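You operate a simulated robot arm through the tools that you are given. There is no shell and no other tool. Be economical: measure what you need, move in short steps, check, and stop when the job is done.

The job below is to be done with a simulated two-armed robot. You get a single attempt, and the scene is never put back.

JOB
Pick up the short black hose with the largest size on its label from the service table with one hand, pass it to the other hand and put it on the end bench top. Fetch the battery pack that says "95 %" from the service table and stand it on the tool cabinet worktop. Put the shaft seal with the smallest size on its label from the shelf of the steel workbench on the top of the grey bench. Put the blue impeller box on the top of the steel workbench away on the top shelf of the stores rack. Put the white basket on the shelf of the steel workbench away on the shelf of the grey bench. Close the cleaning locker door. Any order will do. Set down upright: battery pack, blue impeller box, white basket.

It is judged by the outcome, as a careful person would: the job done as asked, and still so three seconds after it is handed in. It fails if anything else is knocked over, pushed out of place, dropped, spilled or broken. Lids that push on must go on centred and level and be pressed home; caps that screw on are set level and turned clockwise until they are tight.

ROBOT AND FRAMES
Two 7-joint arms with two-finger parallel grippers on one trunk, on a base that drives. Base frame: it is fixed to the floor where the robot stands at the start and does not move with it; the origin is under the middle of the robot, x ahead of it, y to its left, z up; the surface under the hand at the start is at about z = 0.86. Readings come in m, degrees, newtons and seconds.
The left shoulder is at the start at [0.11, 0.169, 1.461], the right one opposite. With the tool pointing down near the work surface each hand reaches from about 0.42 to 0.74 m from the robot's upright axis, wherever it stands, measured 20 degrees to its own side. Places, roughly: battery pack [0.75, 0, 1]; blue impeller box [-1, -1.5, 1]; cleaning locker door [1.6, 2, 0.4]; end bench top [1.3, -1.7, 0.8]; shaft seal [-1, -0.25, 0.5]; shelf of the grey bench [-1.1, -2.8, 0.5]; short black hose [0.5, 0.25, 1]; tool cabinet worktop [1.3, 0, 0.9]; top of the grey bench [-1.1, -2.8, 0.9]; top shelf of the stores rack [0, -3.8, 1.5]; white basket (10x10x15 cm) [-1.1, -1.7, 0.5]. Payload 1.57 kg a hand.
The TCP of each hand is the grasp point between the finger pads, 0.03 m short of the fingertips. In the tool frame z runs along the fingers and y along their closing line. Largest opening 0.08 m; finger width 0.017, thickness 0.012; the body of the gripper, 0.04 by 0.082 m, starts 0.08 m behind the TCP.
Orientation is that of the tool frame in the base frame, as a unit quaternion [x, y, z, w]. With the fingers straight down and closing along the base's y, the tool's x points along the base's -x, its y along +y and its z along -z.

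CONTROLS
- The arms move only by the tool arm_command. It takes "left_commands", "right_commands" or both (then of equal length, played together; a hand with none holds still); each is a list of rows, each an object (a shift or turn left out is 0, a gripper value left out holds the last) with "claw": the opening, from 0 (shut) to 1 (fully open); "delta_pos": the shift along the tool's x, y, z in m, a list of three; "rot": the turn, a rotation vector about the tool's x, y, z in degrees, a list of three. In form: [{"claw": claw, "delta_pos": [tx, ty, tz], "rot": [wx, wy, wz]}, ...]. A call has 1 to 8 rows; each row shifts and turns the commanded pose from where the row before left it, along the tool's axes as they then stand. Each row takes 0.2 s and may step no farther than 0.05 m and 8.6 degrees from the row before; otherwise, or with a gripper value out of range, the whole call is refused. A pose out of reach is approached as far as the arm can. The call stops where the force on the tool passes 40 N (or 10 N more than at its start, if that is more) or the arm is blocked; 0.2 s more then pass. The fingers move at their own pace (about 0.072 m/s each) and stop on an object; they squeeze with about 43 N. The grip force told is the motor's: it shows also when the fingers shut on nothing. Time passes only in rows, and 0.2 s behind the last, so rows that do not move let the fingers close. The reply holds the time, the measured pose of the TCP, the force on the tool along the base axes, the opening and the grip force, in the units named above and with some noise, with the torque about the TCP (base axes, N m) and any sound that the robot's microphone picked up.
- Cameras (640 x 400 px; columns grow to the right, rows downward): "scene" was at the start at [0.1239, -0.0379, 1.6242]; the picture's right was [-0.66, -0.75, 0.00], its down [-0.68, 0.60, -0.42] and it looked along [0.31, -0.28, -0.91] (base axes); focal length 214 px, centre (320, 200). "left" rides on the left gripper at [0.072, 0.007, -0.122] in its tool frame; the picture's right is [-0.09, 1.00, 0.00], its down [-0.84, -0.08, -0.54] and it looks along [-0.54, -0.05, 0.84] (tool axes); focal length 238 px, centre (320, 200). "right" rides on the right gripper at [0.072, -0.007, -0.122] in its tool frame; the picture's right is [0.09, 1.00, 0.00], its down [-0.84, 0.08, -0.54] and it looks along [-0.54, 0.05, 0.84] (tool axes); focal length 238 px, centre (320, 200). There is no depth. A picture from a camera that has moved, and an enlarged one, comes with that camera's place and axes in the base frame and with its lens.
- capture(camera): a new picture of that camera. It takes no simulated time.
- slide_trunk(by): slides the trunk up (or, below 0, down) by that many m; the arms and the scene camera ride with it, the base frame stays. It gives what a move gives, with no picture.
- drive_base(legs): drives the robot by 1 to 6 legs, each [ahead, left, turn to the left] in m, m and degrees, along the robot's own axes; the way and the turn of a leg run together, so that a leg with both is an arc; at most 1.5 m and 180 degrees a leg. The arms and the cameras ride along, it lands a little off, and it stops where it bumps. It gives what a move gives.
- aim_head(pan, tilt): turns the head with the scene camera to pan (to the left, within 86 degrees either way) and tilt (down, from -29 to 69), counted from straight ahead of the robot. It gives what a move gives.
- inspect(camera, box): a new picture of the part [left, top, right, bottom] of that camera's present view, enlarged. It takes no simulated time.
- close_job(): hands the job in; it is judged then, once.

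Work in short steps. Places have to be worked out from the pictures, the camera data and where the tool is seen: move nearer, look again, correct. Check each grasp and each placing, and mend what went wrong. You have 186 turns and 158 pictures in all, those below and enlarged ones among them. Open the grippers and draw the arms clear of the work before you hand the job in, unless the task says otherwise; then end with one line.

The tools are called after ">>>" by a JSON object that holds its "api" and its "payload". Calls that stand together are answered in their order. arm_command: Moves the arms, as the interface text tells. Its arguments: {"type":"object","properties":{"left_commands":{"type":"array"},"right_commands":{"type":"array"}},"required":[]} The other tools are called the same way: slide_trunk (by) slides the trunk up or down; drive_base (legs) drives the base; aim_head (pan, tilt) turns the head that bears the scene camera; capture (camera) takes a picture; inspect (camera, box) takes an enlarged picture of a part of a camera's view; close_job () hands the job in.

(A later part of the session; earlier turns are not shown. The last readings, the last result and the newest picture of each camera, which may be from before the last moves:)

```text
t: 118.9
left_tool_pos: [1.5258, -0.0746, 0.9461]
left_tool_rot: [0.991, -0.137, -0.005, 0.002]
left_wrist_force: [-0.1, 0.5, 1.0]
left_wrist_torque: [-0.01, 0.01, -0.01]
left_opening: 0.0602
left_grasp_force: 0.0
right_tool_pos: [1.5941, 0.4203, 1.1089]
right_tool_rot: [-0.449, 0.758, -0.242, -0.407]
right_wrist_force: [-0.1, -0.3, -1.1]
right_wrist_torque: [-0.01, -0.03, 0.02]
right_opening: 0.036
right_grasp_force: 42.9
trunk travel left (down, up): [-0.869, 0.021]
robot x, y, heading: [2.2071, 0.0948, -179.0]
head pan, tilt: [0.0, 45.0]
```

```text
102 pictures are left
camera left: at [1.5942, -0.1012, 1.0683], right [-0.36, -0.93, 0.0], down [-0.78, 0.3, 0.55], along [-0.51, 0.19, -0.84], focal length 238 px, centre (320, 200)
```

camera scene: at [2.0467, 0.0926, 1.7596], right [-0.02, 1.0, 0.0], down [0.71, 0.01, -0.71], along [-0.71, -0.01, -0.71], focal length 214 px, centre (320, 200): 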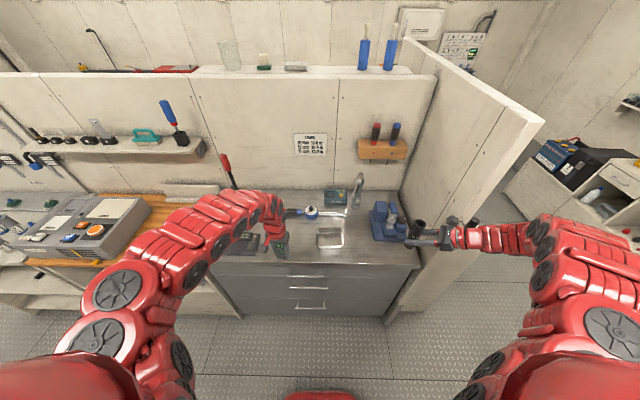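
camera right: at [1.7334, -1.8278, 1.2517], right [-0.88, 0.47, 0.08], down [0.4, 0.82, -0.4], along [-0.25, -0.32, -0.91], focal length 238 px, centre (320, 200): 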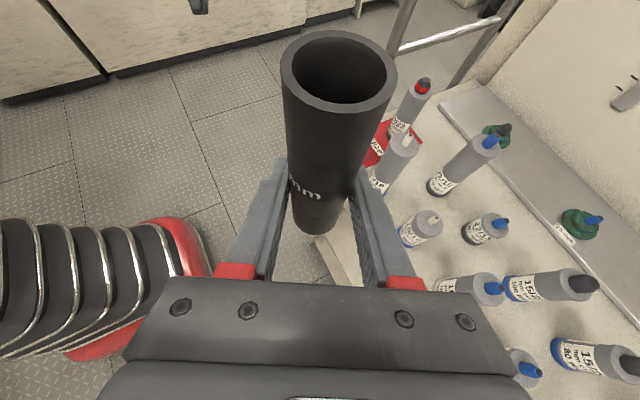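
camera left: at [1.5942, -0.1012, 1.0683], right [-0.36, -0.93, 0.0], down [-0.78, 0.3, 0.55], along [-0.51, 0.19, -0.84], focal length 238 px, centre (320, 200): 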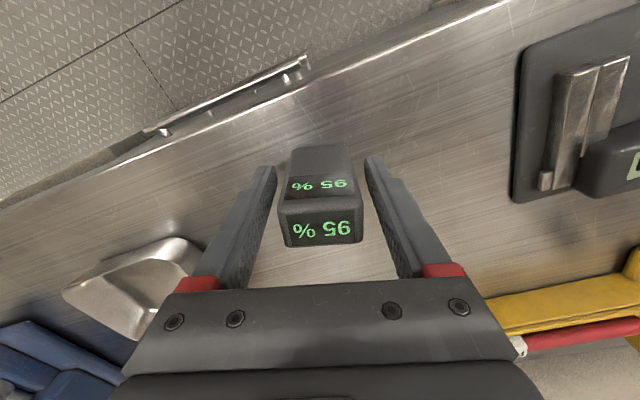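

The pack stands. I raise the left hand clear and straighten its yaw, then back off and go to the end bench with the hose.

>>> {"api": "arm_command", "payload": {"left_commands": [{"delta_pos": [0, 0, -0.05]}, {"delta_pos": [0, 0, -0.05]}, {"claw": 1, "delta_pos": [0, 0, -0.03]}, {"rot": [0, 0, -8]}, {"rot": [0, 0, -8]}, {}]}}

>>> {"api": "drive_base", "payload": {"legs": [[-0.22, 0, -1], [0, 1.45, 0], [0, 0.5, 0]]}}

>>> {"api": "capture", "payload": {"camera": "scene"}}

```text
t: 120.3
left_tool_pos: [1.527, -0.0744, 1.077]
left_tool_rot: [1.0, 0.003, -0.006, 0.0]
left_wrist_force: [-0.1, -0.1, 0.0]
left_wrist_torque: [0.02, -0.01, -0.01]
left_opening: 0.08
left_grasp_force: 0.0
right_tool_pos: [1.5936, 0.4185, 1.1091]
right_tool_rot: [-0.449, 0.759, -0.241, -0.406]
right_wrist_force: [0.0, -0.1, -0.7]
right_wrist_torque: [0.03, 0.01, 0.0]
right_opening: 0.036
right_grasp_force: 43.0
trunk travel left (down, up): [-0.869, 0.021]
robot x, y, heading: [2.2079, 0.0935, -179.0]
head pan, tilt: [0.0, 45.0]
```

```text
t: 131.4
left_tool_pos: [1.7291, -1.9949, 1.0767]
left_tool_rot: [1.0, -0.015, -0.005, -0.001]
left_wrist_force: [-0.2, 0.1, 0.0]
left_wrist_torque: [-0.01, 0.02, 0.0]
left_opening: 0.0799
left_grasp_force: 0.1
right_tool_pos: [1.8121, -1.5038, 1.1093]
right_tool_rot: [-0.436, 0.766, -0.235, -0.411]
right_wrist_force: [-0.8, 0.0, -1.2]
right_wrist_torque: [0.01, -0.02, -0.02]
right_opening: 0.0361
right_grasp_force: 43.0
trunk travel left (down, up): [-0.869, 0.021]
robot x, y, heading: [2.4118, -1.8502, 179.6]
head pan, tilt: [0.0, 45.0]
```

```text
101 pictures are left
camera scene: at [2.2522, -1.8453, 1.7438], right [0.01, 1.0, 0.0], down [0.71, -0.01, -0.71], along [-0.71, 0.01, -0.71], focal length 214 px, centre (320, 200)
```

scene: 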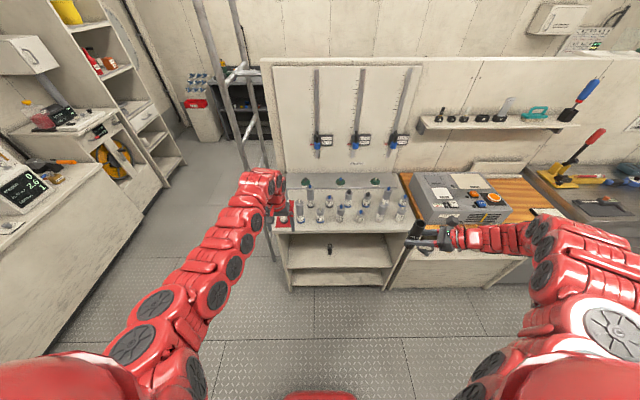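

>>> {"api": "inspect", "payload": {"camera": "scene", "box": [260, 165, 430, 265]}}

>>> {"api": "capture", "payload": {"camera": "left"}}

```text
3.76 times, centred on (345, 215) of scene
camera zoom: at [2.2522, -1.8453, 1.7438], right [0.01, 1.0, 0.0], down [0.71, -0.01, -0.71], along [-0.71, 0.01, -0.71], focal length 807 px, centre (226, 144)
```

zoom: 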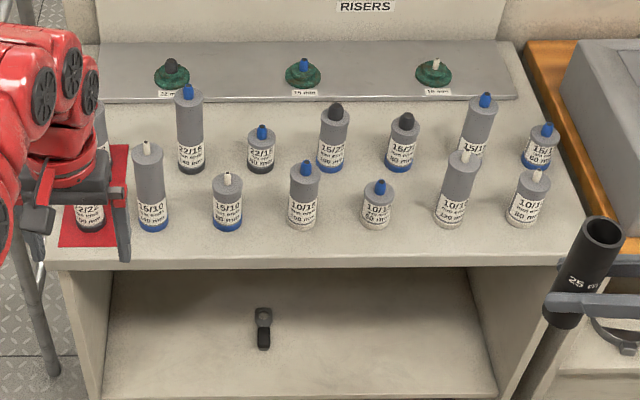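

```text
99 pictures are left
camera left: at [1.8006, -2.0042, 1.1981], right [-0.12, -0.99, 0.0], down [-0.83, 0.1, 0.55], along [-0.55, 0.06, -0.84], focal length 238 px, centre (320, 200)
```

left: 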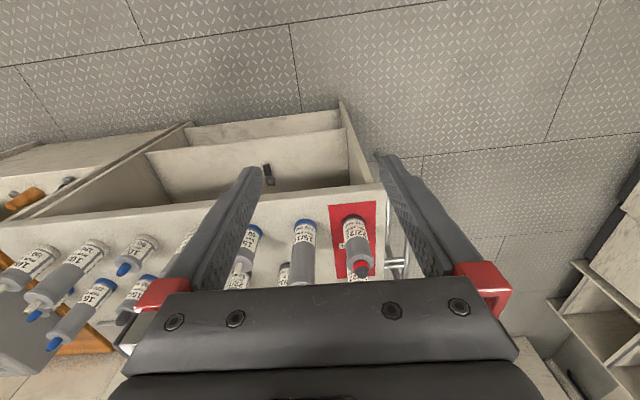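

I rotate the right hand further toward straight ahead so the fingers stay clear of the bottles, then check.

>>> {"api": "arm_command", "payload": {"right_commands": [{"rot": [-6.22, 0, 4.125]}, {"rot": [-6.22, 0, 4.125]}, {"rot": [-6.22, 0, 4.125]}, {"rot": [-6.22, 0, 4.125]}, {}], "left_commands": [{"delta_pos": [0, 0.03, -0.02]}, {"delta_pos": [0, 0.03, -0.02]}, {"delta_pos": [0, 0.03, -0.02]}, {"delta_pos": [0, 0.03, -0.02]}, {}]}}

```text
t: 132.6
left_tool_pos: [1.7256, -2.1172, 1.1571]
left_tool_rot: [1.0, -0.014, -0.004, 0.0]
left_wrist_force: [-0.2, 0.0, -0.2]
left_wrist_torque: [0.01, 0.02, -0.02]
left_opening: 0.0802
left_grasp_force: 0.1
right_tool_pos: [1.7764, -1.4715, 1.0917]
right_tool_rot: [-0.224, 0.852, -0.122, -0.456]
right_wrist_force: [0.7, 0.0, -1.1]
right_wrist_torque: [0.02, 0.01, -0.01]
right_opening: 0.0362
right_grasp_force: 43.0
right hand out of reach, approached as far as the arm can: row 2, 3, 4
trunk travel left (down, up): [-0.869, 0.021]
robot x, y, heading: [2.4168, -1.8514, 179.2]
head pan, tilt: [0.0, 45.0]
```

>>> {"api": "drive_base", "payload": {"legs": [[0, 0.307, 0.8], [0.2, 0, 0]]}}

>>> {"api": "capture", "payload": {"camera": "right"}}

>>> {"api": "inspect", "payload": {"camera": "scene", "box": [260, 200, 460, 325]}}

```text
t: 135.8
left_tool_pos: [1.5333, -2.4238, 1.1582]
left_tool_rot: [1.0, -0.011, -0.005, 0.0]
left_wrist_force: [0.1, 0.7, 1.1]
left_wrist_torque: [-0.02, 0.01, -0.03]
left_opening: 0.0801
left_grasp_force: 0.1
right_tool_pos: [1.5801, -1.7774, 1.0923]
right_tool_rot: [-0.227, 0.852, -0.124, -0.456]
right_wrist_force: [1.3, -0.2, -1.5]
right_wrist_torque: [0.0, 0.01, 0.03]
right_opening: 0.0359
right_grasp_force: 43.3
trunk travel left (down, up): [-0.869, 0.021]
robot x, y, heading: [2.222, -2.1551, 179.9]
head pan, tilt: [0.0, 45.0]
```

```text
98 pictures are left
camera right: at [1.6381, -1.752, 1.2189], right [-0.54, 0.84, 0.08], down [0.75, 0.52, -0.4], along [-0.37, -0.16, -0.91], focal length 238 px, centre (320, 200)
```

right: 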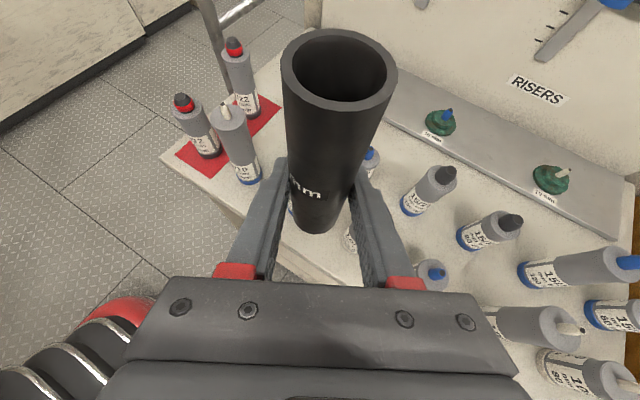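

```text
3.20 times, centred on (360, 262) of scene
camera zoom: at [2.0589, -2.1503, 1.7441], right [0.01, 1.0, 0.0], down [0.71, 0.0, -0.71], along [-0.71, 0.0, -0.71], focal length 686 px, centre (192, 0)
```

zoom: 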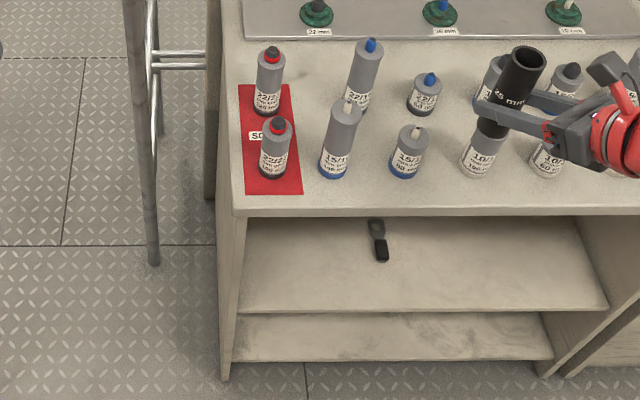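

I nudge the hose over the gap in the front strip, then lower the trunk most of the way.

>>> {"api": "arm_command", "payload": {"right_commands": [{"delta_pos": [0.0117, 0.0237, 0.0175]}, {}]}}

>>> {"api": "slide_trunk", "payload": {"by": -0.165}}

>>> {"api": "inspect", "payload": {"camera": "scene", "box": [300, 200, 500, 325]}}

>>> {"api": "capture", "payload": {"camera": "right"}}

```text
t: 136.4
left_tool_pos: [1.5319, -2.4235, 1.1557]
left_tool_rot: [1.0, -0.011, -0.005, 0.0]
left_wrist_force: [0.2, -0.8, 0.5]
left_wrist_torque: [0.0, 0.03, 0.03]
left_opening: 0.0802
left_grasp_force: 0.1
right_tool_pos: [1.5521, -1.768, 1.093]
right_tool_rot: [-0.228, 0.851, -0.123, -0.456]
right_wrist_force: [0.9, 1.1, -0.1]
right_wrist_torque: [-0.02, 0.01, 0.0]
right_opening: 0.0362
right_grasp_force: 43.0
trunk travel left (down, up): [-0.869, 0.021]
robot x, y, heading: [2.218, -2.154, 179.5]
head pan, tilt: [0.0, 45.0]
```

```text
t: 138.3
left_tool_pos: [1.5322, -2.4234, 0.9915]
left_tool_rot: [1.0, -0.011, -0.004, -0.001]
left_wrist_force: [0.3, 0.0, 0.8]
left_wrist_torque: [-0.04, -0.03, 0.0]
left_opening: 0.08
left_grasp_force: 0.1
right_tool_pos: [1.5514, -1.7688, 0.9271]
right_tool_rot: [-0.228, 0.851, -0.124, -0.456]
right_wrist_force: [-0.4, -0.7, -0.9]
right_wrist_torque: [0.03, -0.01, 0.04]
right_opening: 0.036
right_grasp_force: 42.6
trunk travel left (down, up): [-0.704, 0.186]
robot x, y, heading: [2.2197, -2.156, 179.7]
head pan, tilt: [0.0, 45.0]
```

```text
3.20 times, centred on (400, 262) of scene
camera zoom: at [2.0563, -2.1506, 1.5788], right [0.01, 1.0, 0.0], down [0.71, 0.0, -0.71], along [-0.71, 0.0, -0.71], focal length 686 px, centre (64, 0)
```

zoom: 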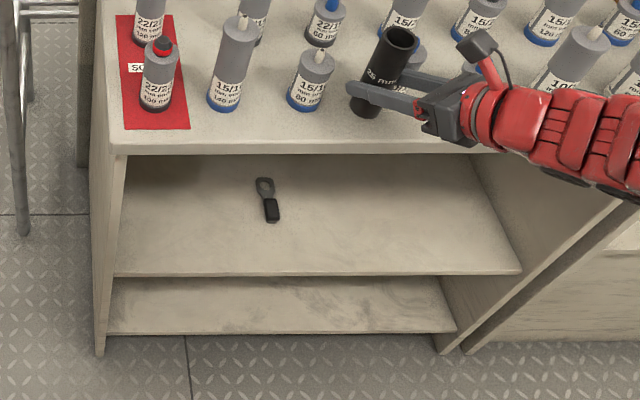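

```text
95 pictures are left
camera right: at [1.6078, -1.7432, 1.0538], right [-0.54, 0.84, 0.07], down [0.75, 0.52, -0.4], along [-0.37, -0.16, -0.92], focal length 238 px, centre (320, 200)
```

right: 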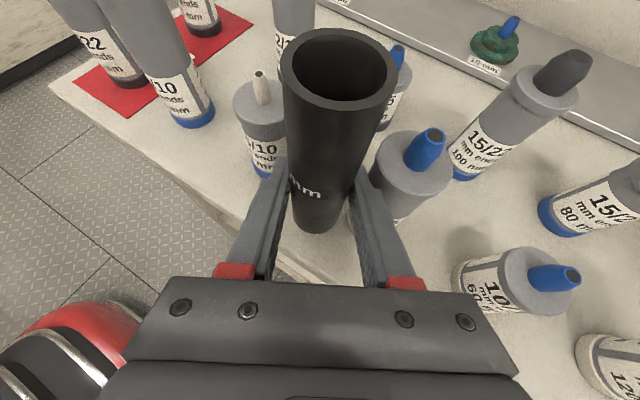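

I estimate the bench top at z≈0.84 and shift 1.5 cm left/outward for finger clearance from the right-hand bottle before lowering.

>>> {"api": "arm_command", "payload": {"right_commands": [{"delta_pos": [-0.0025, -0.0164, -0.0037]}, {}]}}

>>> {"api": "slide_trunk", "payload": {"by": -0.03}}

>>> {"api": "capture", "payload": {"camera": "right"}}

>>> {"api": "inspect", "payload": {"camera": "scene", "box": [380, 190, 480, 260]}}

```text
t: 138.9
left_tool_pos: [1.5313, -2.4245, 0.9892]
left_tool_rot: [1.0, -0.01, -0.004, 0.0]
left_wrist_force: [0.5, 0.2, 0.5]
left_wrist_torque: [0.02, -0.04, 0.02]
left_opening: 0.0803
left_grasp_force: 0.1
right_tool_pos: [1.5624, -1.7815, 0.9267]
right_tool_rot: [-0.227, 0.851, -0.123, -0.456]
right_wrist_force: [-0.2, -0.1, 0.1]
right_wrist_torque: [-0.02, 0.0, -0.02]
right_opening: 0.0363
right_grasp_force: 43.4
trunk travel left (down, up): [-0.704, 0.186]
robot x, y, heading: [2.2216, -2.158, 179.7]
head pan, tilt: [0.0, 45.0]
```

```text
t: 139.6
left_tool_pos: [1.5341, -2.4257, 0.9632]
left_tool_rot: [1.0, -0.012, -0.007, -0.001]
left_wrist_force: [-0.3, 0.2, 0.2]
left_wrist_torque: [-0.01, -0.04, -0.01]
left_opening: 0.08
left_grasp_force: 0.1
right_tool_pos: [1.5624, -1.7814, 0.9027]
right_tool_rot: [-0.228, 0.85, -0.122, -0.46]
right_wrist_force: [-8.1, 2.5, 36.9]
right_wrist_torque: [0.04, 0.05, -0.07]
right_opening: 0.036
right_grasp_force: 43.0
trunk travel left (down, up): [-0.674, 0.216]
robot x, y, heading: [2.2228, -2.155, 179.8]
head pan, tilt: [0.0, 45.0]
```

```text
94 pictures are left
camera right: at [1.6214, -1.7563, 1.029], right [-0.54, 0.84, 0.08], down [0.75, 0.52, -0.4], along [-0.38, -0.16, -0.91], focal length 238 px, centre (320, 200)
```

right: 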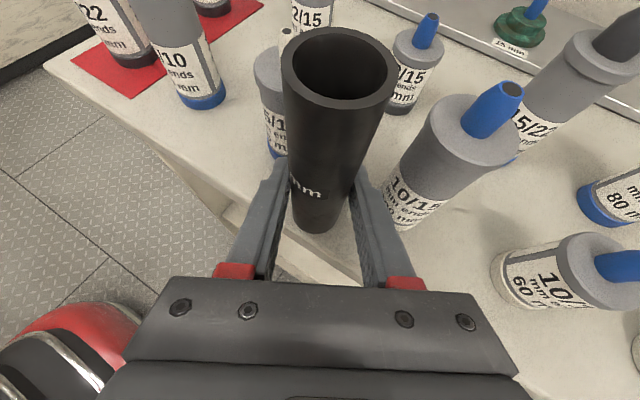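

```text
5.71 times, centred on (430, 225) of scene
camera zoom: at [2.0598, -2.1528, 1.5498], right [0.01, 1.0, 0.0], down [0.71, 0.0, -0.71], along [-0.71, 0.01, -0.71], focal length 1226 px, centre (-309, 57)
```

zoom: 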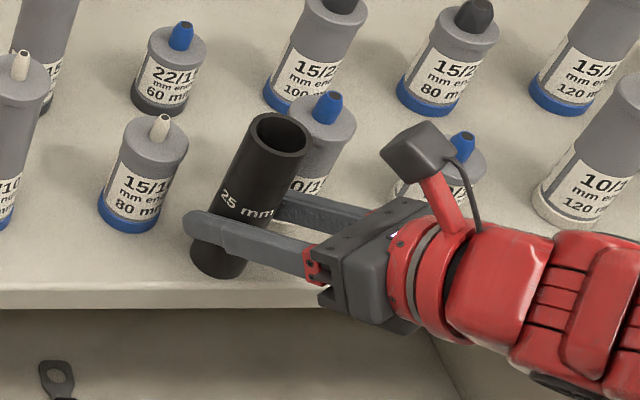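

Contact on the bench. I relieve the load, open slightly so the fingers just clear, and check the hose stands.

>>> {"api": "slide_trunk", "payload": {"by": 0.006}}

>>> {"api": "arm_command", "payload": {"right_commands": [{"claw": 0.58}, {}, {}]}}

>>> {"api": "capture", "payload": {"camera": "right"}}

>>> {"api": "inspect", "payload": {"camera": "scene", "box": [380, 190, 480, 260]}}

```text
t: 140.2
left_tool_pos: [1.532, -2.424, 0.9667]
left_tool_rot: [1.0, -0.011, -0.005, 0.0]
left_wrist_force: [0.4, 0.3, 0.6]
left_wrist_torque: [-0.01, -0.01, 0.04]
left_opening: 0.0801
left_grasp_force: 0.1
right_tool_pos: [1.5652, -1.783, 0.9033]
right_tool_rot: [-0.228, 0.852, -0.123, -0.455]
right_wrist_force: [-4.7, 0.4, 12.2]
right_wrist_torque: [-0.03, 0.5, -0.08]
right_opening: 0.036
right_grasp_force: 43.1
trunk travel left (down, up): [-0.68, 0.21]
robot x, y, heading: [2.2202, -2.1512, 179.7]
head pan, tilt: [0.0, 45.0]
```

```text
t: 141.0
left_tool_pos: [1.5315, -2.4241, 0.9667]
left_tool_rot: [1.0, -0.011, -0.004, 0.0]
left_wrist_force: [0.7, 0.2, -0.7]
left_wrist_torque: [0.01, 0.01, -0.01]
left_opening: 0.0801
left_grasp_force: 0.0
right_tool_pos: [1.5634, -1.7815, 0.9041]
right_tool_rot: [-0.228, 0.852, -0.124, -0.455]
right_wrist_force: [0.1, -0.4, -0.3]
right_wrist_torque: [-0.01, -0.01, 0.01]
right_opening: 0.0463
right_grasp_force: 0.1
trunk travel left (down, up): [-0.68, 0.21]
robot x, y, heading: [2.2165, -2.1528, 179.5]
head pan, tilt: [0.0, 45.0]
```

```text
92 pictures are left
camera right: at [1.6202, -1.7558, 1.0296], right [-0.54, 0.84, 0.07], down [0.75, 0.52, -0.4], along [-0.37, -0.16, -0.92], focal length 238 px, centre (320, 200)
```

right: 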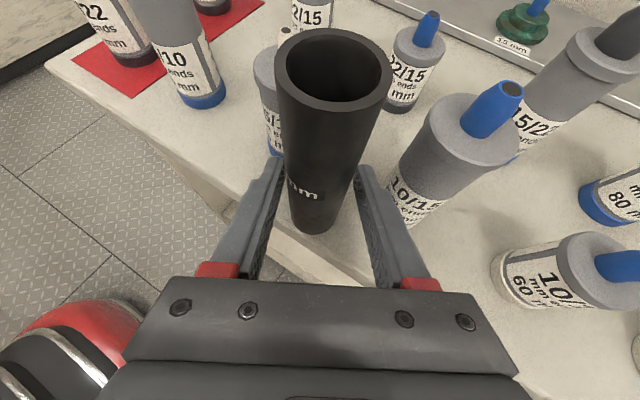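

```text
5.71 times, centred on (430, 225) of scene
camera zoom: at [2.0562, -2.1505, 1.5547], right [0.01, 1.0, 0.0], down [0.71, 0.0, -0.71], along [-0.71, 0.0, -0.71], focal length 1226 px, centre (-309, 57)
```

zoom: 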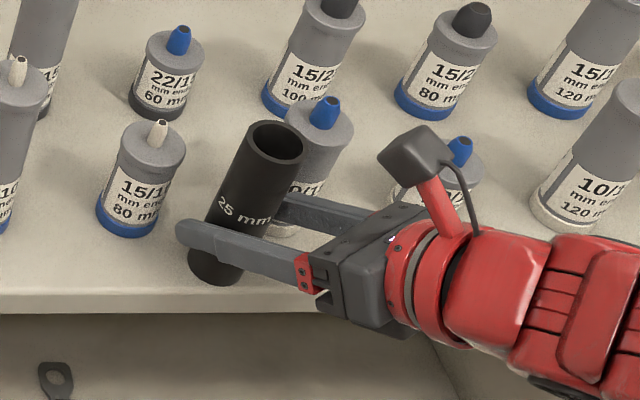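

Standing free. I withdraw straight back along the fingers.

>>> {"api": "arm_command", "payload": {"right_commands": [{"delta_pos": [0, 0, -0.02]}, {"delta_pos": [0, 0, -0.03]}, {"delta_pos": [0, 0, -0.03]}, {"delta_pos": [0, 0, -0.03]}, {}]}}

>>> {"api": "inspect", "payload": {"camera": "scene", "box": [360, 180, 500, 270]}}

```text
t: 142.2
left_tool_pos: [1.5315, -2.4252, 0.9657]
left_tool_rot: [1.0, -0.011, -0.004, 0.0]
left_wrist_force: [-0.7, 0.6, 0.1]
left_wrist_torque: [-0.01, -0.04, -0.01]
left_opening: 0.08
left_grasp_force: 0.1
right_tool_pos: [1.6342, -1.7293, 0.9008]
right_tool_rot: [-0.227, 0.851, -0.124, -0.457]
right_wrist_force: [0.1, -0.6, 0.1]
right_wrist_torque: [0.0, 0.0, 0.01]
right_opening: 0.0464
right_grasp_force: 0.1
right hand out of reach, approached as far as the arm can: row 1, 2, 3, 4
trunk travel left (down, up): [-0.68, 0.21]
robot x, y, heading: [2.2197, -2.1541, 179.3]
head pan, tilt: [0.0, 45.0]
```

```text
4.44 times, centred on (430, 225) of scene
camera zoom: at [2.0557, -2.151, 1.5547], right [0.01, 1.0, 0.0], down [0.71, 0.0, -0.71], along [-0.71, 0.0, -0.71], focal length 953 px, centre (-169, 89)
```

zoom: 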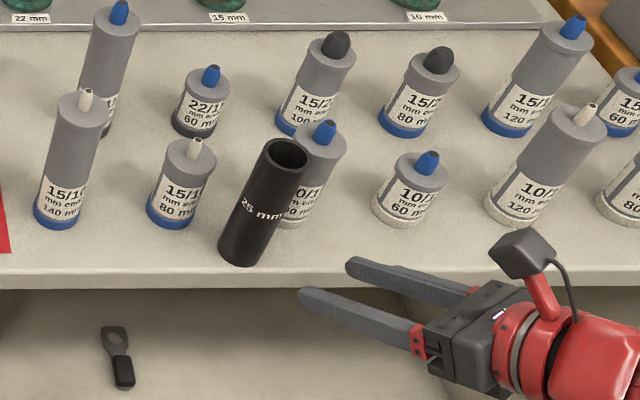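

The hose stands on the end bench. I back off, raise the trunk and go north along the corridor to the locker.

>>> {"api": "drive_base", "payload": {"legs": [[-0.2, 0, 0]]}}

>>> {"api": "slide_trunk", "payload": {"by": 0.2}}

>>> {"api": "drive_base", "payload": {"legs": [[0, -1.5, 0.5], [0, -1.3, 0.5]]}}

>>> {"api": "aim_head", "payload": {"pan": -70, "tilt": 25}}

>>> {"api": "capture", "payload": {"camera": "scene"}}

```text
t: 143.8
left_tool_pos: [1.734, -2.4237, 0.967]
left_tool_rot: [1.0, -0.013, -0.006, 0.0]
left_wrist_force: [0.0, -0.4, 0.3]
left_wrist_torque: [0.0, 0.02, -0.01]
left_opening: 0.0802
left_grasp_force: 0.0
right_tool_pos: [1.8383, -1.7275, 0.9005]
right_tool_rot: [-0.226, 0.851, -0.123, -0.458]
right_wrist_force: [-1.3, -0.2, -0.7]
right_wrist_torque: [0.01, -0.01, 0.02]
right_opening: 0.0463
right_grasp_force: 0.1
trunk travel left (down, up): [-0.68, 0.21]
robot x, y, heading: [2.4232, -2.155, 179.1]
head pan, tilt: [0.0, 45.0]
```

```text
t: 146.0
left_tool_pos: [1.7336, -2.4239, 1.1674]
left_tool_rot: [1.0, -0.012, -0.005, 0.0]
left_wrist_force: [-0.3, -0.5, -0.5]
left_wrist_torque: [0.01, 0.0, 0.0]
left_opening: 0.0799
left_grasp_force: 0.0
right_tool_pos: [1.8403, -1.7283, 1.1011]
right_tool_rot: [-0.225, 0.851, -0.122, -0.458]
right_wrist_force: [0.1, -0.1, -0.2]
right_wrist_torque: [-0.01, 0.01, 0.02]
right_opening: 0.0465
right_grasp_force: 0.1
trunk travel left (down, up): [-0.88, 0.01]
robot x, y, heading: [2.4251, -2.1558, 179.6]
head pan, tilt: [0.0, 45.0]
```

```text
t: 159.7
left_tool_pos: [1.8292, 0.4435, 1.1663]
left_tool_rot: [0.999, -0.036, -0.005, 0.0]
left_wrist_force: [-0.7, 0.0, -0.4]
left_wrist_torque: [0.0, 0.02, 0.0]
left_opening: 0.0803
left_grasp_force: 0.1
right_tool_pos: [1.9666, 1.1327, 1.1015]
right_tool_rot: [-0.207, 0.856, -0.113, -0.461]
right_wrist_force: [0.0, 0.4, 0.2]
right_wrist_torque: [0.0, -0.02, -0.02]
right_opening: 0.0464
right_grasp_force: 0.1
trunk travel left (down, up): [-0.88, 0.01]
robot x, y, heading: [2.5289, 0.6781, 176.8]
head pan, tilt: [0.0, 45.0]
```

```text
t: 161.1
left_tool_pos: [1.8298, 0.4424, 1.1662]
left_tool_rot: [0.999, -0.036, -0.004, 0.0]
left_wrist_force: [-0.1, 0.0, 0.4]
left_wrist_torque: [0.01, 0.01, 0.04]
left_opening: 0.0801
left_grasp_force: 0.1
right_tool_pos: [1.9662, 1.133, 1.101]
right_tool_rot: [-0.205, 0.856, -0.111, -0.461]
right_wrist_force: [-0.9, -0.8, 0.5]
right_wrist_torque: [0.02, 0.03, -0.01]
right_opening: 0.0466
right_grasp_force: 0.2
trunk travel left (down, up): [-0.88, 0.01]
robot x, y, heading: [2.5269, 0.6804, 177.1]
head pan, tilt: [-70.0, 25.0]
```

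```text
89 pictures are left
camera scene: at [2.421, 0.7738, 1.7853], right [0.96, 0.29, 0.0], down [0.12, -0.4, -0.91], along [-0.26, 0.87, -0.42], focal length 214 px, centre (320, 200)
```

scene: 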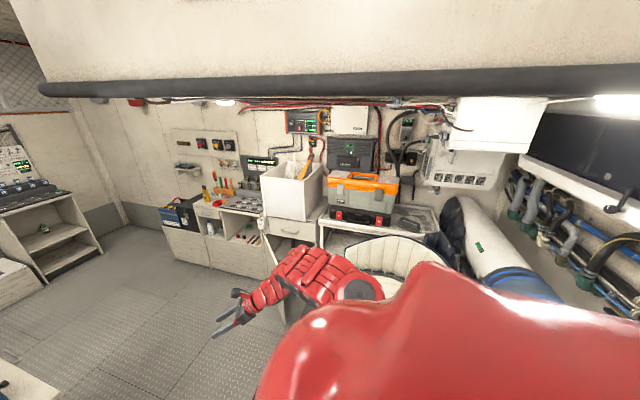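

>>> {"api": "drive_base", "payload": {"legs": [[0, -0.4, 3], [0.8, 0, 0]]}}

>>> {"api": "aim_head", "payload": {"pan": -75, "tilt": 40}}

>>> {"api": "capture", "payload": {"camera": "scene"}}

```text
t: 167.6
left_tool_pos: [1.0419, 0.8343, 1.1662]
left_tool_rot: [1.0, -0.019, -0.005, 0.0]
left_wrist_force: [0.1, -0.1, -0.8]
left_wrist_torque: [-0.04, 0.0, 0.01]
left_opening: 0.0798
left_grasp_force: 0.0
right_tool_pos: [1.1556, 1.5283, 1.1015]
right_tool_rot: [-0.22, 0.852, -0.119, -0.459]
right_wrist_force: [0.0, -0.1, 0.6]
right_wrist_torque: [-0.01, 0.02, -0.03]
right_opening: 0.0465
right_grasp_force: 0.1
trunk travel left (down, up): [-0.88, 0.01]
robot x, y, heading: [1.7354, 1.0934, 178.8]
head pan, tilt: [-70.0, 25.0]
```

```text
t: 168.3
left_tool_pos: [1.0404, 0.8338, 1.1663]
left_tool_rot: [1.0, -0.019, -0.005, 0.0]
left_wrist_force: [0.1, -0.5, 0.9]
left_wrist_torque: [-0.02, 0.0, 0.0]
left_opening: 0.0799
left_grasp_force: 0.0
right_tool_pos: [1.156, 1.5278, 1.1016]
right_tool_rot: [-0.22, 0.852, -0.12, -0.459]
right_wrist_force: [0.0, -0.3, 0.4]
right_wrist_torque: [0.02, 0.03, -0.01]
right_opening: 0.0462
right_grasp_force: 0.1
trunk travel left (down, up): [-0.88, 0.01]
robot x, y, heading: [1.7336, 1.0917, 178.7]
head pan, tilt: [-75.0, 40.0]
```

```text
88 pictures are left
camera scene: at [1.631, 1.1798, 1.7621], right [0.97, 0.24, 0.0], down [0.15, -0.62, -0.77], along [-0.18, 0.74, -0.64], focal length 214 px, centre (320, 200)
```

scene: 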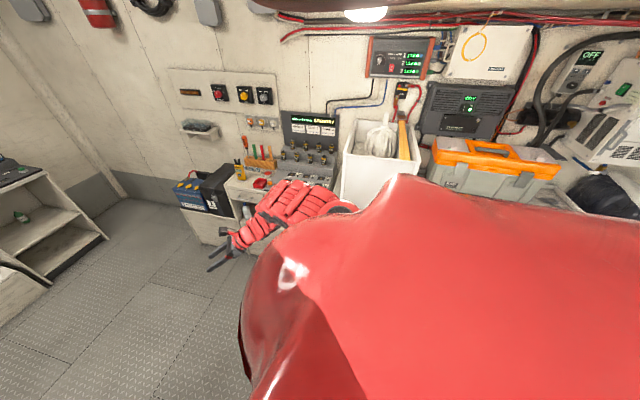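

>>> {"api": "drive_base", "payload": {"legs": [[0.7, -0.05, 0], [0, 0, -88]]}}

>>> {"api": "aim_head", "payload": {"pan": -25, "tilt": 40}}

>>> {"api": "capture", "payload": {"camera": "scene"}}

```text
t: 175.9
left_tool_pos: [0.7529, 1.8363, 1.1671]
left_tool_rot: [0.707, -0.707, -0.004, -0.004]
left_wrist_force: [-0.3, 0.3, 0.6]
left_wrist_torque: [0.03, -0.01, -0.04]
left_opening: 0.08
left_grasp_force: 0.0
right_tool_pos: [1.4508, 1.747, 1.101]
right_tool_rot: [0.433, 0.767, 0.232, -0.413]
right_wrist_force: [0.3, 0.0, -0.1]
right_wrist_torque: [0.0, 0.01, -0.01]
right_opening: 0.0465
right_grasp_force: 0.1
trunk travel left (down, up): [-0.88, 0.01]
robot x, y, heading: [1.0402, 1.1544, 91.0]
head pan, tilt: [-75.0, 40.0]
```

```text
t: 177.1
left_tool_pos: [0.7535, 1.8368, 1.1668]
left_tool_rot: [0.707, -0.707, -0.004, -0.002]
left_wrist_force: [0.0, -0.4, -0.3]
left_wrist_torque: [0.01, 0.02, 0.02]
left_opening: 0.0802
left_grasp_force: 0.0
right_tool_pos: [1.4525, 1.7469, 1.1018]
right_tool_rot: [0.432, 0.767, 0.232, -0.414]
right_wrist_force: [0.4, -0.2, -1.0]
right_wrist_torque: [-0.02, 0.03, 0.01]
right_opening: 0.0462
right_grasp_force: 0.0
trunk travel left (down, up): [-0.88, 0.01]
robot x, y, heading: [1.0347, 1.1545, 90.8]
head pan, tilt: [-25.0, 40.0]
```

```text
87 pictures are left
camera scene: at [1.0705, 1.3146, 1.7621], right [0.91, -0.41, 0.0], down [-0.26, -0.59, -0.77], along [0.31, 0.7, -0.64], focal length 214 px, centre (320, 200)
```

scene: 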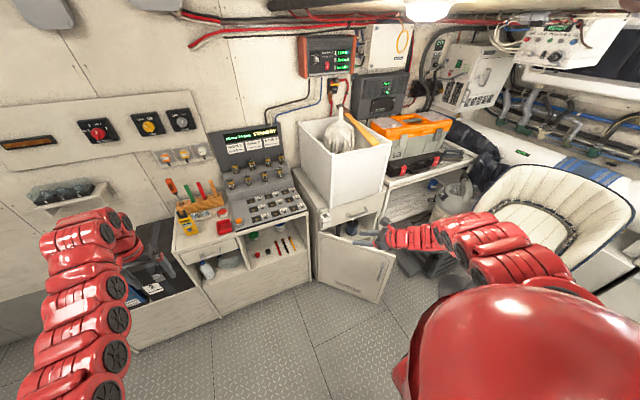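

The locker door is ajar, hinged on its left, free edge toward me. I tuck the left hand in, point the right hand straight ahead with fingers closed, to push the door shut.

>>> {"api": "arm_command", "payload": {"right_commands": [{"claw": 0, "rot": [-6.25, 0, 4.14]}, {"rot": [-6.25, 0, 4.14]}, {"rot": [-6.25, 0, 4.14]}, {"rot": [-6.25, 0, 4.14]}, {}, {}], "left_commands": [{"delta_pos": [0, 0, 0.045]}, {"delta_pos": [0, 0, 0.045]}, {"delta_pos": [0.04, 0, 0.03]}, {"delta_pos": [0.045, 0, 0.02]}, {"delta_pos": [0.045, 0, 0.02]}, {"delta_pos": [0.04, 0, 0.02]}]}}

```text
t: 178.5
left_tool_pos: [0.7529, 1.664, 0.9827]
left_tool_rot: [0.707, -0.707, -0.004, -0.003]
left_wrist_force: [-0.6, -0.3, 0.3]
left_wrist_torque: [0.03, -0.03, 0.01]
left_opening: 0.08
left_grasp_force: 0.0
right_tool_pos: [1.5158, 1.8304, 1.1094]
right_tool_rot: [0.618, 0.628, 0.331, -0.338]
right_wrist_force: [0.3, 0.0, 0.1]
right_wrist_torque: [-0.05, 0.0, -0.01]
right_opening: 0.0
right_grasp_force: 21.6
right hand out of reach, approached as far as the arm can: row 1, 2, 3, 4
trunk travel left (down, up): [-0.88, 0.01]
robot x, y, heading: [1.0402, 1.1542, 90.8]
head pan, tilt: [-25.0, 40.0]
```

>>> {"api": "drive_base", "payload": {"legs": [[-0.15, -0.2, 0]]}}

>>> {"api": "slide_trunk", "payload": {"by": -0.62}}

>>> {"api": "aim_head", "payload": {"pan": -25, "tilt": 30}}

>>> {"api": "capture", "payload": {"camera": "scene"}}

>>> {"api": "capture", "payload": {"camera": "right"}}

```text
t: 180.1
left_tool_pos: [0.8677, 1.6201, 0.9825]
left_tool_rot: [-0.702, 0.712, 0.003, 0.002]
left_wrist_force: [-0.6, -0.1, 0.2]
left_wrist_torque: [0.0, 0.01, -0.04]
left_opening: 0.08
left_grasp_force: 0.0
right_tool_pos: [1.632, 1.7749, 1.1062]
right_tool_rot: [0.622, 0.625, 0.332, -0.336]
right_wrist_force: [-0.2, -0.7, -0.4]
right_wrist_torque: [0.01, -0.02, 0.0]
right_opening: 0.0
right_grasp_force: 21.4
trunk travel left (down, up): [-0.88, 0.01]
robot x, y, heading: [1.1445, 1.1044, 89.9]
head pan, tilt: [-25.0, 40.0]
stopped in leg 1: the robot was blocked; the commanded pose is now the measured one
```

```text
refused: -0.62 is not a number from -0.4 to 0.4
```

```text
t: 180.8
left_tool_pos: [0.8662, 1.6176, 0.9832]
left_tool_rot: [-0.702, 0.712, 0.004, 0.004]
left_wrist_force: [0.7, 0.0, 0.2]
left_wrist_torque: [0.01, -0.02, 0.02]
left_opening: 0.0801
left_grasp_force: 0.1
right_tool_pos: [1.631, 1.7736, 1.1076]
right_tool_rot: [0.621, 0.625, 0.332, -0.337]
right_wrist_force: [-0.1, 0.0, 0.0]
right_wrist_torque: [-0.05, 0.01, -0.02]
right_opening: 0.0
right_grasp_force: 21.2
trunk travel left (down, up): [-0.88, 0.01]
robot x, y, heading: [1.1435, 1.1068, 89.8]
head pan, tilt: [-25.0, 30.0]
```

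```text
86 pictures are left
camera scene: at [1.1812, 1.2667, 1.7774], right [0.91, -0.42, 0.0], down [-0.21, -0.45, -0.87], along [0.37, 0.79, -0.5], focal length 214 px, centre (320, 200)
```

scene: 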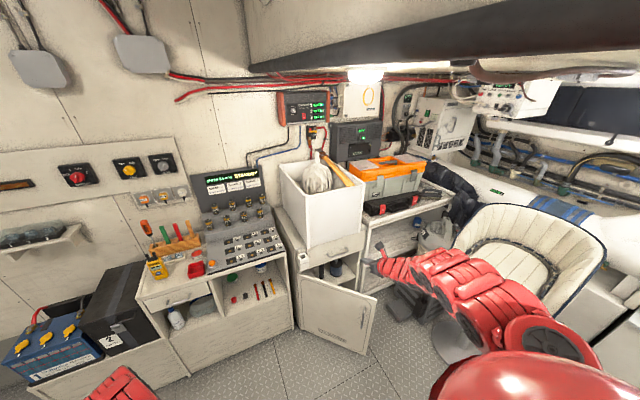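

```text
85 pictures are left
camera right: at [1.6253, 1.7112, 1.2346], right [1.0, 0.06, 0.07], down [0.08, -0.91, -0.4], along [0.04, 0.4, -0.91], focal length 238 px, centre (320, 200)
```

right: 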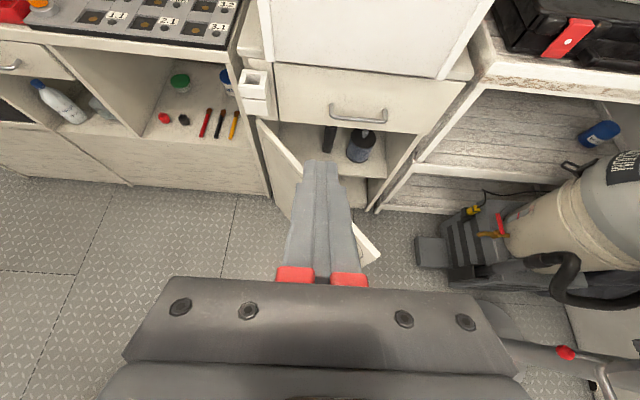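

>>> {"api": "drive_base", "payload": {"legs": [[0.02, -0.1, 0]]}}

>>> {"api": "slide_trunk", "payload": {"by": -0.4}}

>>> {"api": "slide_trunk", "payload": {"by": -0.2}}

>>> {"api": "capture", "payload": {"camera": "scene"}}

>>> {"api": "capture", "payload": {"camera": "right"}}

```text
t: 182.1
left_tool_pos: [0.9702, 1.6441, 0.9823]
left_tool_rot: [-0.695, 0.719, 0.003, 0.002]
left_wrist_force: [0.7, -0.3, -0.3]
left_wrist_torque: [-0.01, 0.03, 0.01]
left_opening: 0.08
left_grasp_force: 0.0
right_tool_pos: [1.7394, 1.7831, 1.1054]
right_tool_rot: [0.629, 0.617, 0.335, -0.333]
right_wrist_force: [-0.1, 0.7, -0.6]
right_wrist_torque: [0.03, -0.01, 0.03]
right_opening: 0.0001
right_grasp_force: 21.3
trunk travel left (down, up): [-0.88, 0.01]
robot x, y, heading: [1.2347, 1.1233, 89.0]
head pan, tilt: [-25.0, 30.0]
stopped in leg 1: the robot was blocked; the commanded pose is now the measured one
```

```text
t: 185.9
left_tool_pos: [0.9645, 1.6428, 0.5819]
left_tool_rot: [-0.694, 0.72, 0.003, 0.003]
left_wrist_force: [0.5, 0.0, 0.4]
left_wrist_torque: [-0.01, -0.01, 0.0]
left_opening: 0.0798
left_grasp_force: 0.1
right_tool_pos: [1.7335, 1.7835, 0.7084]
right_tool_rot: [0.628, 0.618, 0.336, -0.333]
right_wrist_force: [-0.1, -0.6, -0.5]
right_wrist_torque: [0.0, 0.02, -0.01]
right_opening: 0.0
right_grasp_force: 21.4
trunk travel left (down, up): [-0.48, 0.41]
robot x, y, heading: [1.2339, 1.1205, 89.3]
head pan, tilt: [-25.0, 30.0]
```

```text
t: 188.1
left_tool_pos: [0.9648, 1.6436, 0.3828]
left_tool_rot: [-0.694, 0.72, 0.003, 0.004]
left_wrist_force: [-0.6, 0.4, 0.0]
left_wrist_torque: [0.01, 0.0, 0.02]
left_opening: 0.0797
left_grasp_force: 0.0
right_tool_pos: [1.7329, 1.7847, 0.5088]
right_tool_rot: [0.628, 0.618, 0.337, -0.332]
right_wrist_force: [0.2, 0.9, 0.5]
right_wrist_torque: [0.01, -0.01, 0.02]
right_opening: 0.0001
right_grasp_force: 21.2
trunk travel left (down, up): [-0.28, 0.61]
robot x, y, heading: [1.2334, 1.123, 88.8]
head pan, tilt: [-25.0, 30.0]
```

```text
84 pictures are left
camera scene: at [1.2728, 1.2868, 1.1775], right [0.9, -0.44, 0.0], down [-0.22, -0.45, -0.87], along [0.38, 0.78, -0.5], focal length 214 px, centre (320, 200)
```

scene: 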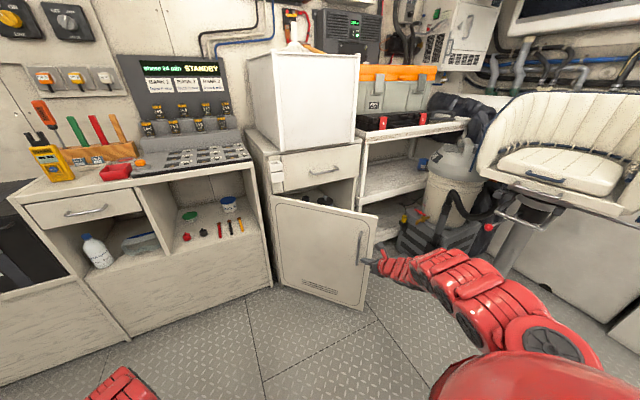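

```text
83 pictures are left
camera right: at [1.7264, 1.7221, 0.6345], right [1.0, 0.04, 0.07], down [0.06, -0.91, -0.4], along [0.05, 0.4, -0.91], focal length 238 px, centre (320, 200)
```

right: 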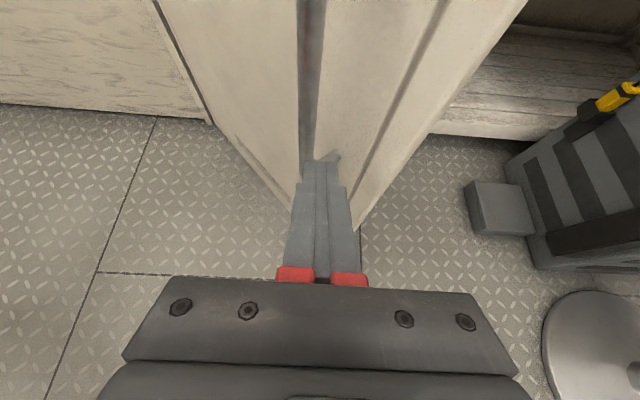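

Fingertips are close to the door's handle; I shift 9 cm left to push on the plain face, then drive ahead.

>>> {"api": "drive_base", "payload": {"legs": [[0, 0.09, 1], [0.25, 0, 0]]}}

>>> {"api": "capture", "payload": {"camera": "scene"}}

```text
t: 190.6
left_tool_pos: [0.8744, 1.8913, 0.3822]
left_tool_rot: [-0.698, 0.716, 0.003, 0.003]
left_wrist_force: [0.1, -0.2, -0.7]
left_wrist_torque: [-0.02, 0.0, -0.01]
left_opening: 0.0799
left_grasp_force: 0.0
right_tool_pos: [1.6412, 2.0371, 0.5078]
right_tool_rot: [0.625, 0.621, 0.335, -0.335]
right_wrist_force: [-0.7, 0.0, 0.0]
right_wrist_torque: [-0.01, -0.02, 0.01]
right_opening: 0.0003
right_grasp_force: 21.1
trunk travel left (down, up): [-0.28, 0.61]
robot x, y, heading: [1.1453, 1.372, 89.4]
head pan, tilt: [-25.0, 30.0]
```

```text
82 pictures are left
camera scene: at [1.1844, 1.5369, 1.1773], right [0.9, -0.43, 0.0], down [-0.22, -0.45, -0.87], along [0.37, 0.78, -0.5], focal length 214 px, centre (320, 200)
```

scene: 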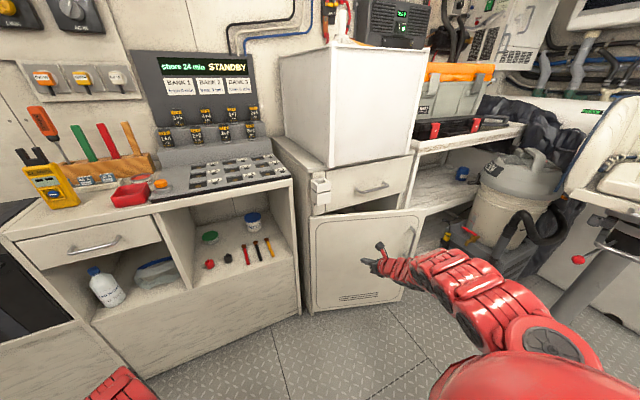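

The door swings shut as pushed; I continue.

>>> {"api": "drive_base", "payload": {"legs": [[0.13, 0, 0]]}}

>>> {"api": "capture", "payload": {"camera": "scene"}}

```text
t: 191.9
left_tool_pos: [0.8774, 2.0174, 0.3827]
left_tool_rot: [-0.697, 0.717, 0.002, 0.004]
left_wrist_force: [-0.2, 0.2, 0.0]
left_wrist_torque: [0.06, 0.0, 0.01]
left_opening: 0.08
left_grasp_force: 0.0
right_tool_pos: [1.6463, 2.1537, 0.5024]
right_tool_rot: [0.629, 0.621, 0.332, -0.328]
right_wrist_force: [-0.8, -3.9, 1.5]
right_wrist_torque: [-0.04, -0.01, 0.05]
right_opening: 0.0001
right_grasp_force: 21.3
trunk travel left (down, up): [-0.28, 0.61]
robot x, y, heading: [1.1502, 1.4959, 89.3]
head pan, tilt: [-25.0, 30.0]
stopped in leg 1: the force on the tool passed its limit at 124 N (the readings are from after the stop); the commanded pose is now the measured one
```

```text
81 pictures are left
camera scene: at [1.1862, 1.6607, 1.1773], right [0.9, -0.43, 0.0], down [-0.22, -0.45, -0.87], along [0.38, 0.78, -0.5], focal length 214 px, centre (320, 200)
```

scene: 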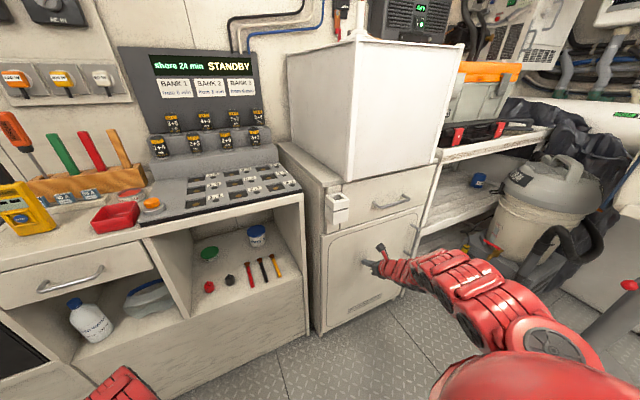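

Force spiked: the door appears shut. I zoom in, then back off and re-check.

>>> {"api": "drive_base", "payload": {"legs": [[-0.25, 0, 0]]}}

>>> {"api": "inspect", "payload": {"camera": "scene", "box": [270, 150, 450, 320]}}

>>> {"api": "capture", "payload": {"camera": "right"}}

```text
t: 193.8
left_tool_pos: [0.8793, 1.7643, 0.3836]
left_tool_rot: [-0.691, 0.722, 0.002, 0.004]
left_wrist_force: [0.6, -0.1, 0.7]
left_wrist_torque: [-0.02, 0.02, 0.0]
left_opening: 0.08
left_grasp_force: 0.1
right_tool_pos: [1.649, 1.8934, 0.5039]
right_tool_rot: [0.634, 0.617, 0.334, -0.326]
right_wrist_force: [0.1, 0.1, -0.5]
right_wrist_torque: [0.0, -0.02, -0.02]
right_opening: 0.0001
right_grasp_force: 21.5
trunk travel left (down, up): [-0.28, 0.61]
robot x, y, heading: [1.1404, 1.2405, 88.5]
head pan, tilt: [-25.0, 30.0]
```

```text
2.35 times, centred on (360, 235) of scene
camera zoom: at [1.1833, 1.4054, 1.1775], right [0.9, -0.45, 0.0], down [-0.22, -0.45, -0.87], along [0.39, 0.78, -0.5], focal length 505 px, centre (226, 118)
```

zoom: 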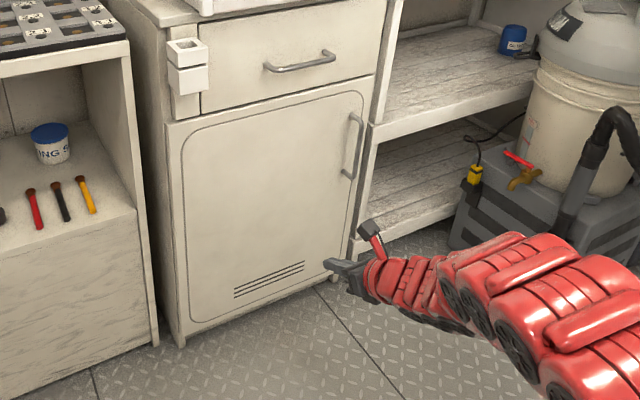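

```text
79 pictures are left
camera right: at [1.6415, 1.8337, 0.6301], right [1.0, 0.03, 0.07], down [0.05, -0.92, -0.38], along [0.06, 0.39, -0.92], focal length 238 px, centre (320, 200)
```

right: 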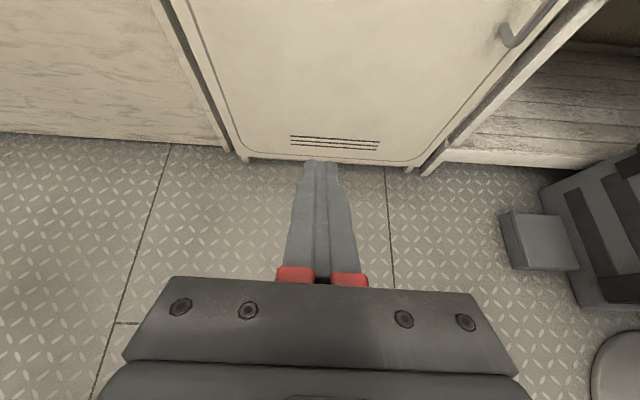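

The door is closed flush. I raise the trunk, turn west and survey the steel workbench.

>>> {"api": "slide_trunk", "payload": {"by": 0.4}}

>>> {"api": "drive_base", "payload": {"legs": [[0, 0, 91], [1.0, 0, 0]]}}

>>> {"api": "aim_head", "payload": {"pan": 45, "tilt": 25}}

>>> {"api": "capture", "payload": {"camera": "scene"}}

```text
t: 197.6
left_tool_pos: [0.8787, 1.7652, 0.7831]
left_tool_rot: [-0.692, 0.722, 0.002, 0.004]
left_wrist_force: [-0.2, 0.0, -0.3]
left_wrist_torque: [-0.03, 0.02, -0.02]
left_opening: 0.0802
left_grasp_force: 0.1
right_tool_pos: [1.6491, 1.8933, 0.9028]
right_tool_rot: [0.633, 0.618, 0.333, -0.326]
right_wrist_force: [-0.1, -0.6, 0.6]
right_wrist_torque: [0.03, 0.0, 0.0]
right_opening: 0.0
right_grasp_force: 21.0
trunk travel left (down, up): [-0.68, 0.21]
robot x, y, heading: [1.1433, 1.2446, 88.5]
head pan, tilt: [-25.0, 30.0]
```

```text
t: 206.6
left_tool_pos: [-0.3828, 1.0319, 0.783]
left_tool_rot: [0.999, -0.036, -0.005, -0.001]
left_wrist_force: [1.4, 0.5, 0.7]
left_wrist_torque: [0.0, 0.0, 0.02]
left_opening: 0.0802
left_grasp_force: 0.1
right_tool_pos: [-0.4892, 1.8061, 0.903]
right_tool_rot: [0.024, 0.884, 0.012, -0.466]
right_wrist_force: [-0.3, 0.3, -0.2]
right_wrist_torque: [0.01, 0.01, -0.01]
right_opening: 0.0
right_grasp_force: 21.4
trunk travel left (down, up): [-0.68, 0.21]
robot x, y, heading: [0.1464, 1.2802, 176.6]
head pan, tilt: [-25.0, 30.0]
```

```text
t: 208.0
left_tool_pos: [-0.3843, 1.032, 0.7818]
left_tool_rot: [0.999, -0.036, -0.004, -0.001]
left_wrist_force: [0.0, -0.6, 0.4]
left_wrist_torque: [-0.03, 0.0, -0.01]
left_opening: 0.0799
left_grasp_force: 0.0
right_tool_pos: [-0.4889, 1.807, 0.9024]
right_tool_rot: [0.025, 0.884, 0.013, -0.466]
right_wrist_force: [-0.1, -0.3, -0.2]
right_wrist_torque: [0.02, 0.01, 0.01]
right_opening: 0.0
right_grasp_force: 21.4
trunk travel left (down, up): [-0.68, 0.21]
robot x, y, heading: [0.1484, 1.2792, 176.8]
head pan, tilt: [45.0, 25.0]
```

```text
78 pictures are left
camera scene: at [-0.0043, 1.2264, 1.5854], right [-0.67, 0.75, 0.0], down [0.32, 0.28, -0.91], along [-0.68, -0.6, -0.42], focal length 214 px, centre (320, 200)
```

scene: 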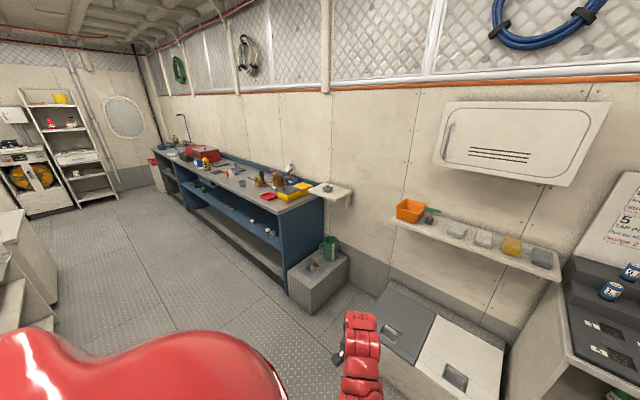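

>>> {"api": "drive_base", "payload": {"legs": [[0.22, 0, 3], [0, 1.4, 0]]}}

>>> {"api": "aim_head", "payload": {"pan": 15, "tilt": 35}}

>>> {"api": "capture", "payload": {"camera": "scene"}}

```text
t: 216.3
left_tool_pos: [-0.6112, -0.3798, 0.7819]
left_tool_rot: [1.0, -0.018, -0.004, -0.001]
left_wrist_force: [0.5, 0.1, -1.0]
left_wrist_torque: [0.03, 0.03, -0.03]
left_opening: 0.0798
left_grasp_force: 0.1
right_tool_pos: [-0.7435, 0.3905, 0.902]
right_tool_rot: [0.008, 0.885, 0.003, -0.466]
right_wrist_force: [0.1, 0.0, 0.3]
right_wrist_torque: [0.03, 0.04, -0.01]
right_opening: 0.0
right_grasp_force: 21.4
trunk travel left (down, up): [-0.68, 0.21]
robot x, y, heading: [-0.0898, -0.1105, 178.7]
head pan, tilt: [45.0, 25.0]
```

```text
t: 217.2
left_tool_pos: [-0.6101, -0.3802, 0.7831]
left_tool_rot: [1.0, -0.019, -0.005, -0.001]
left_wrist_force: [-0.6, -0.1, -0.8]
left_wrist_torque: [0.03, 0.02, 0.01]
left_opening: 0.0801
left_grasp_force: 0.0
right_tool_pos: [-0.7437, 0.3904, 0.9033]
right_tool_rot: [0.009, 0.885, 0.005, -0.466]
right_wrist_force: [0.4, 0.6, -0.7]
right_wrist_torque: [0.03, 0.0, -0.01]
right_opening: 0.0001
right_grasp_force: 20.9
trunk travel left (down, up): [-0.68, 0.21]
robot x, y, heading: [-0.0881, -0.1141, 179.0]
head pan, tilt: [15.0, 35.0]
```

```text
77 pictures are left
camera scene: at [-0.2569, -0.1293, 1.5696], right [-0.24, 0.97, 0.0], down [0.56, 0.14, -0.82], along [-0.8, -0.2, -0.57], focal length 214 px, centre (320, 200)
```

scene: 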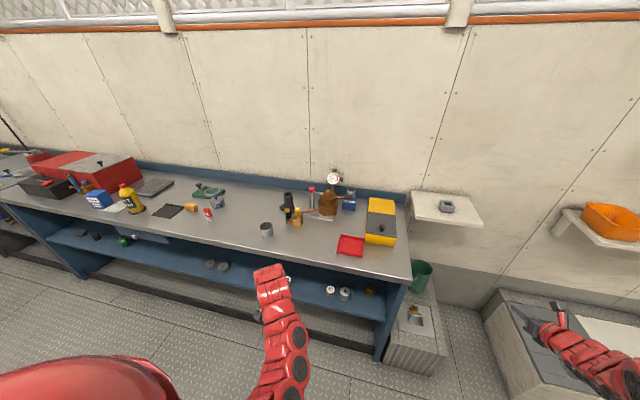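

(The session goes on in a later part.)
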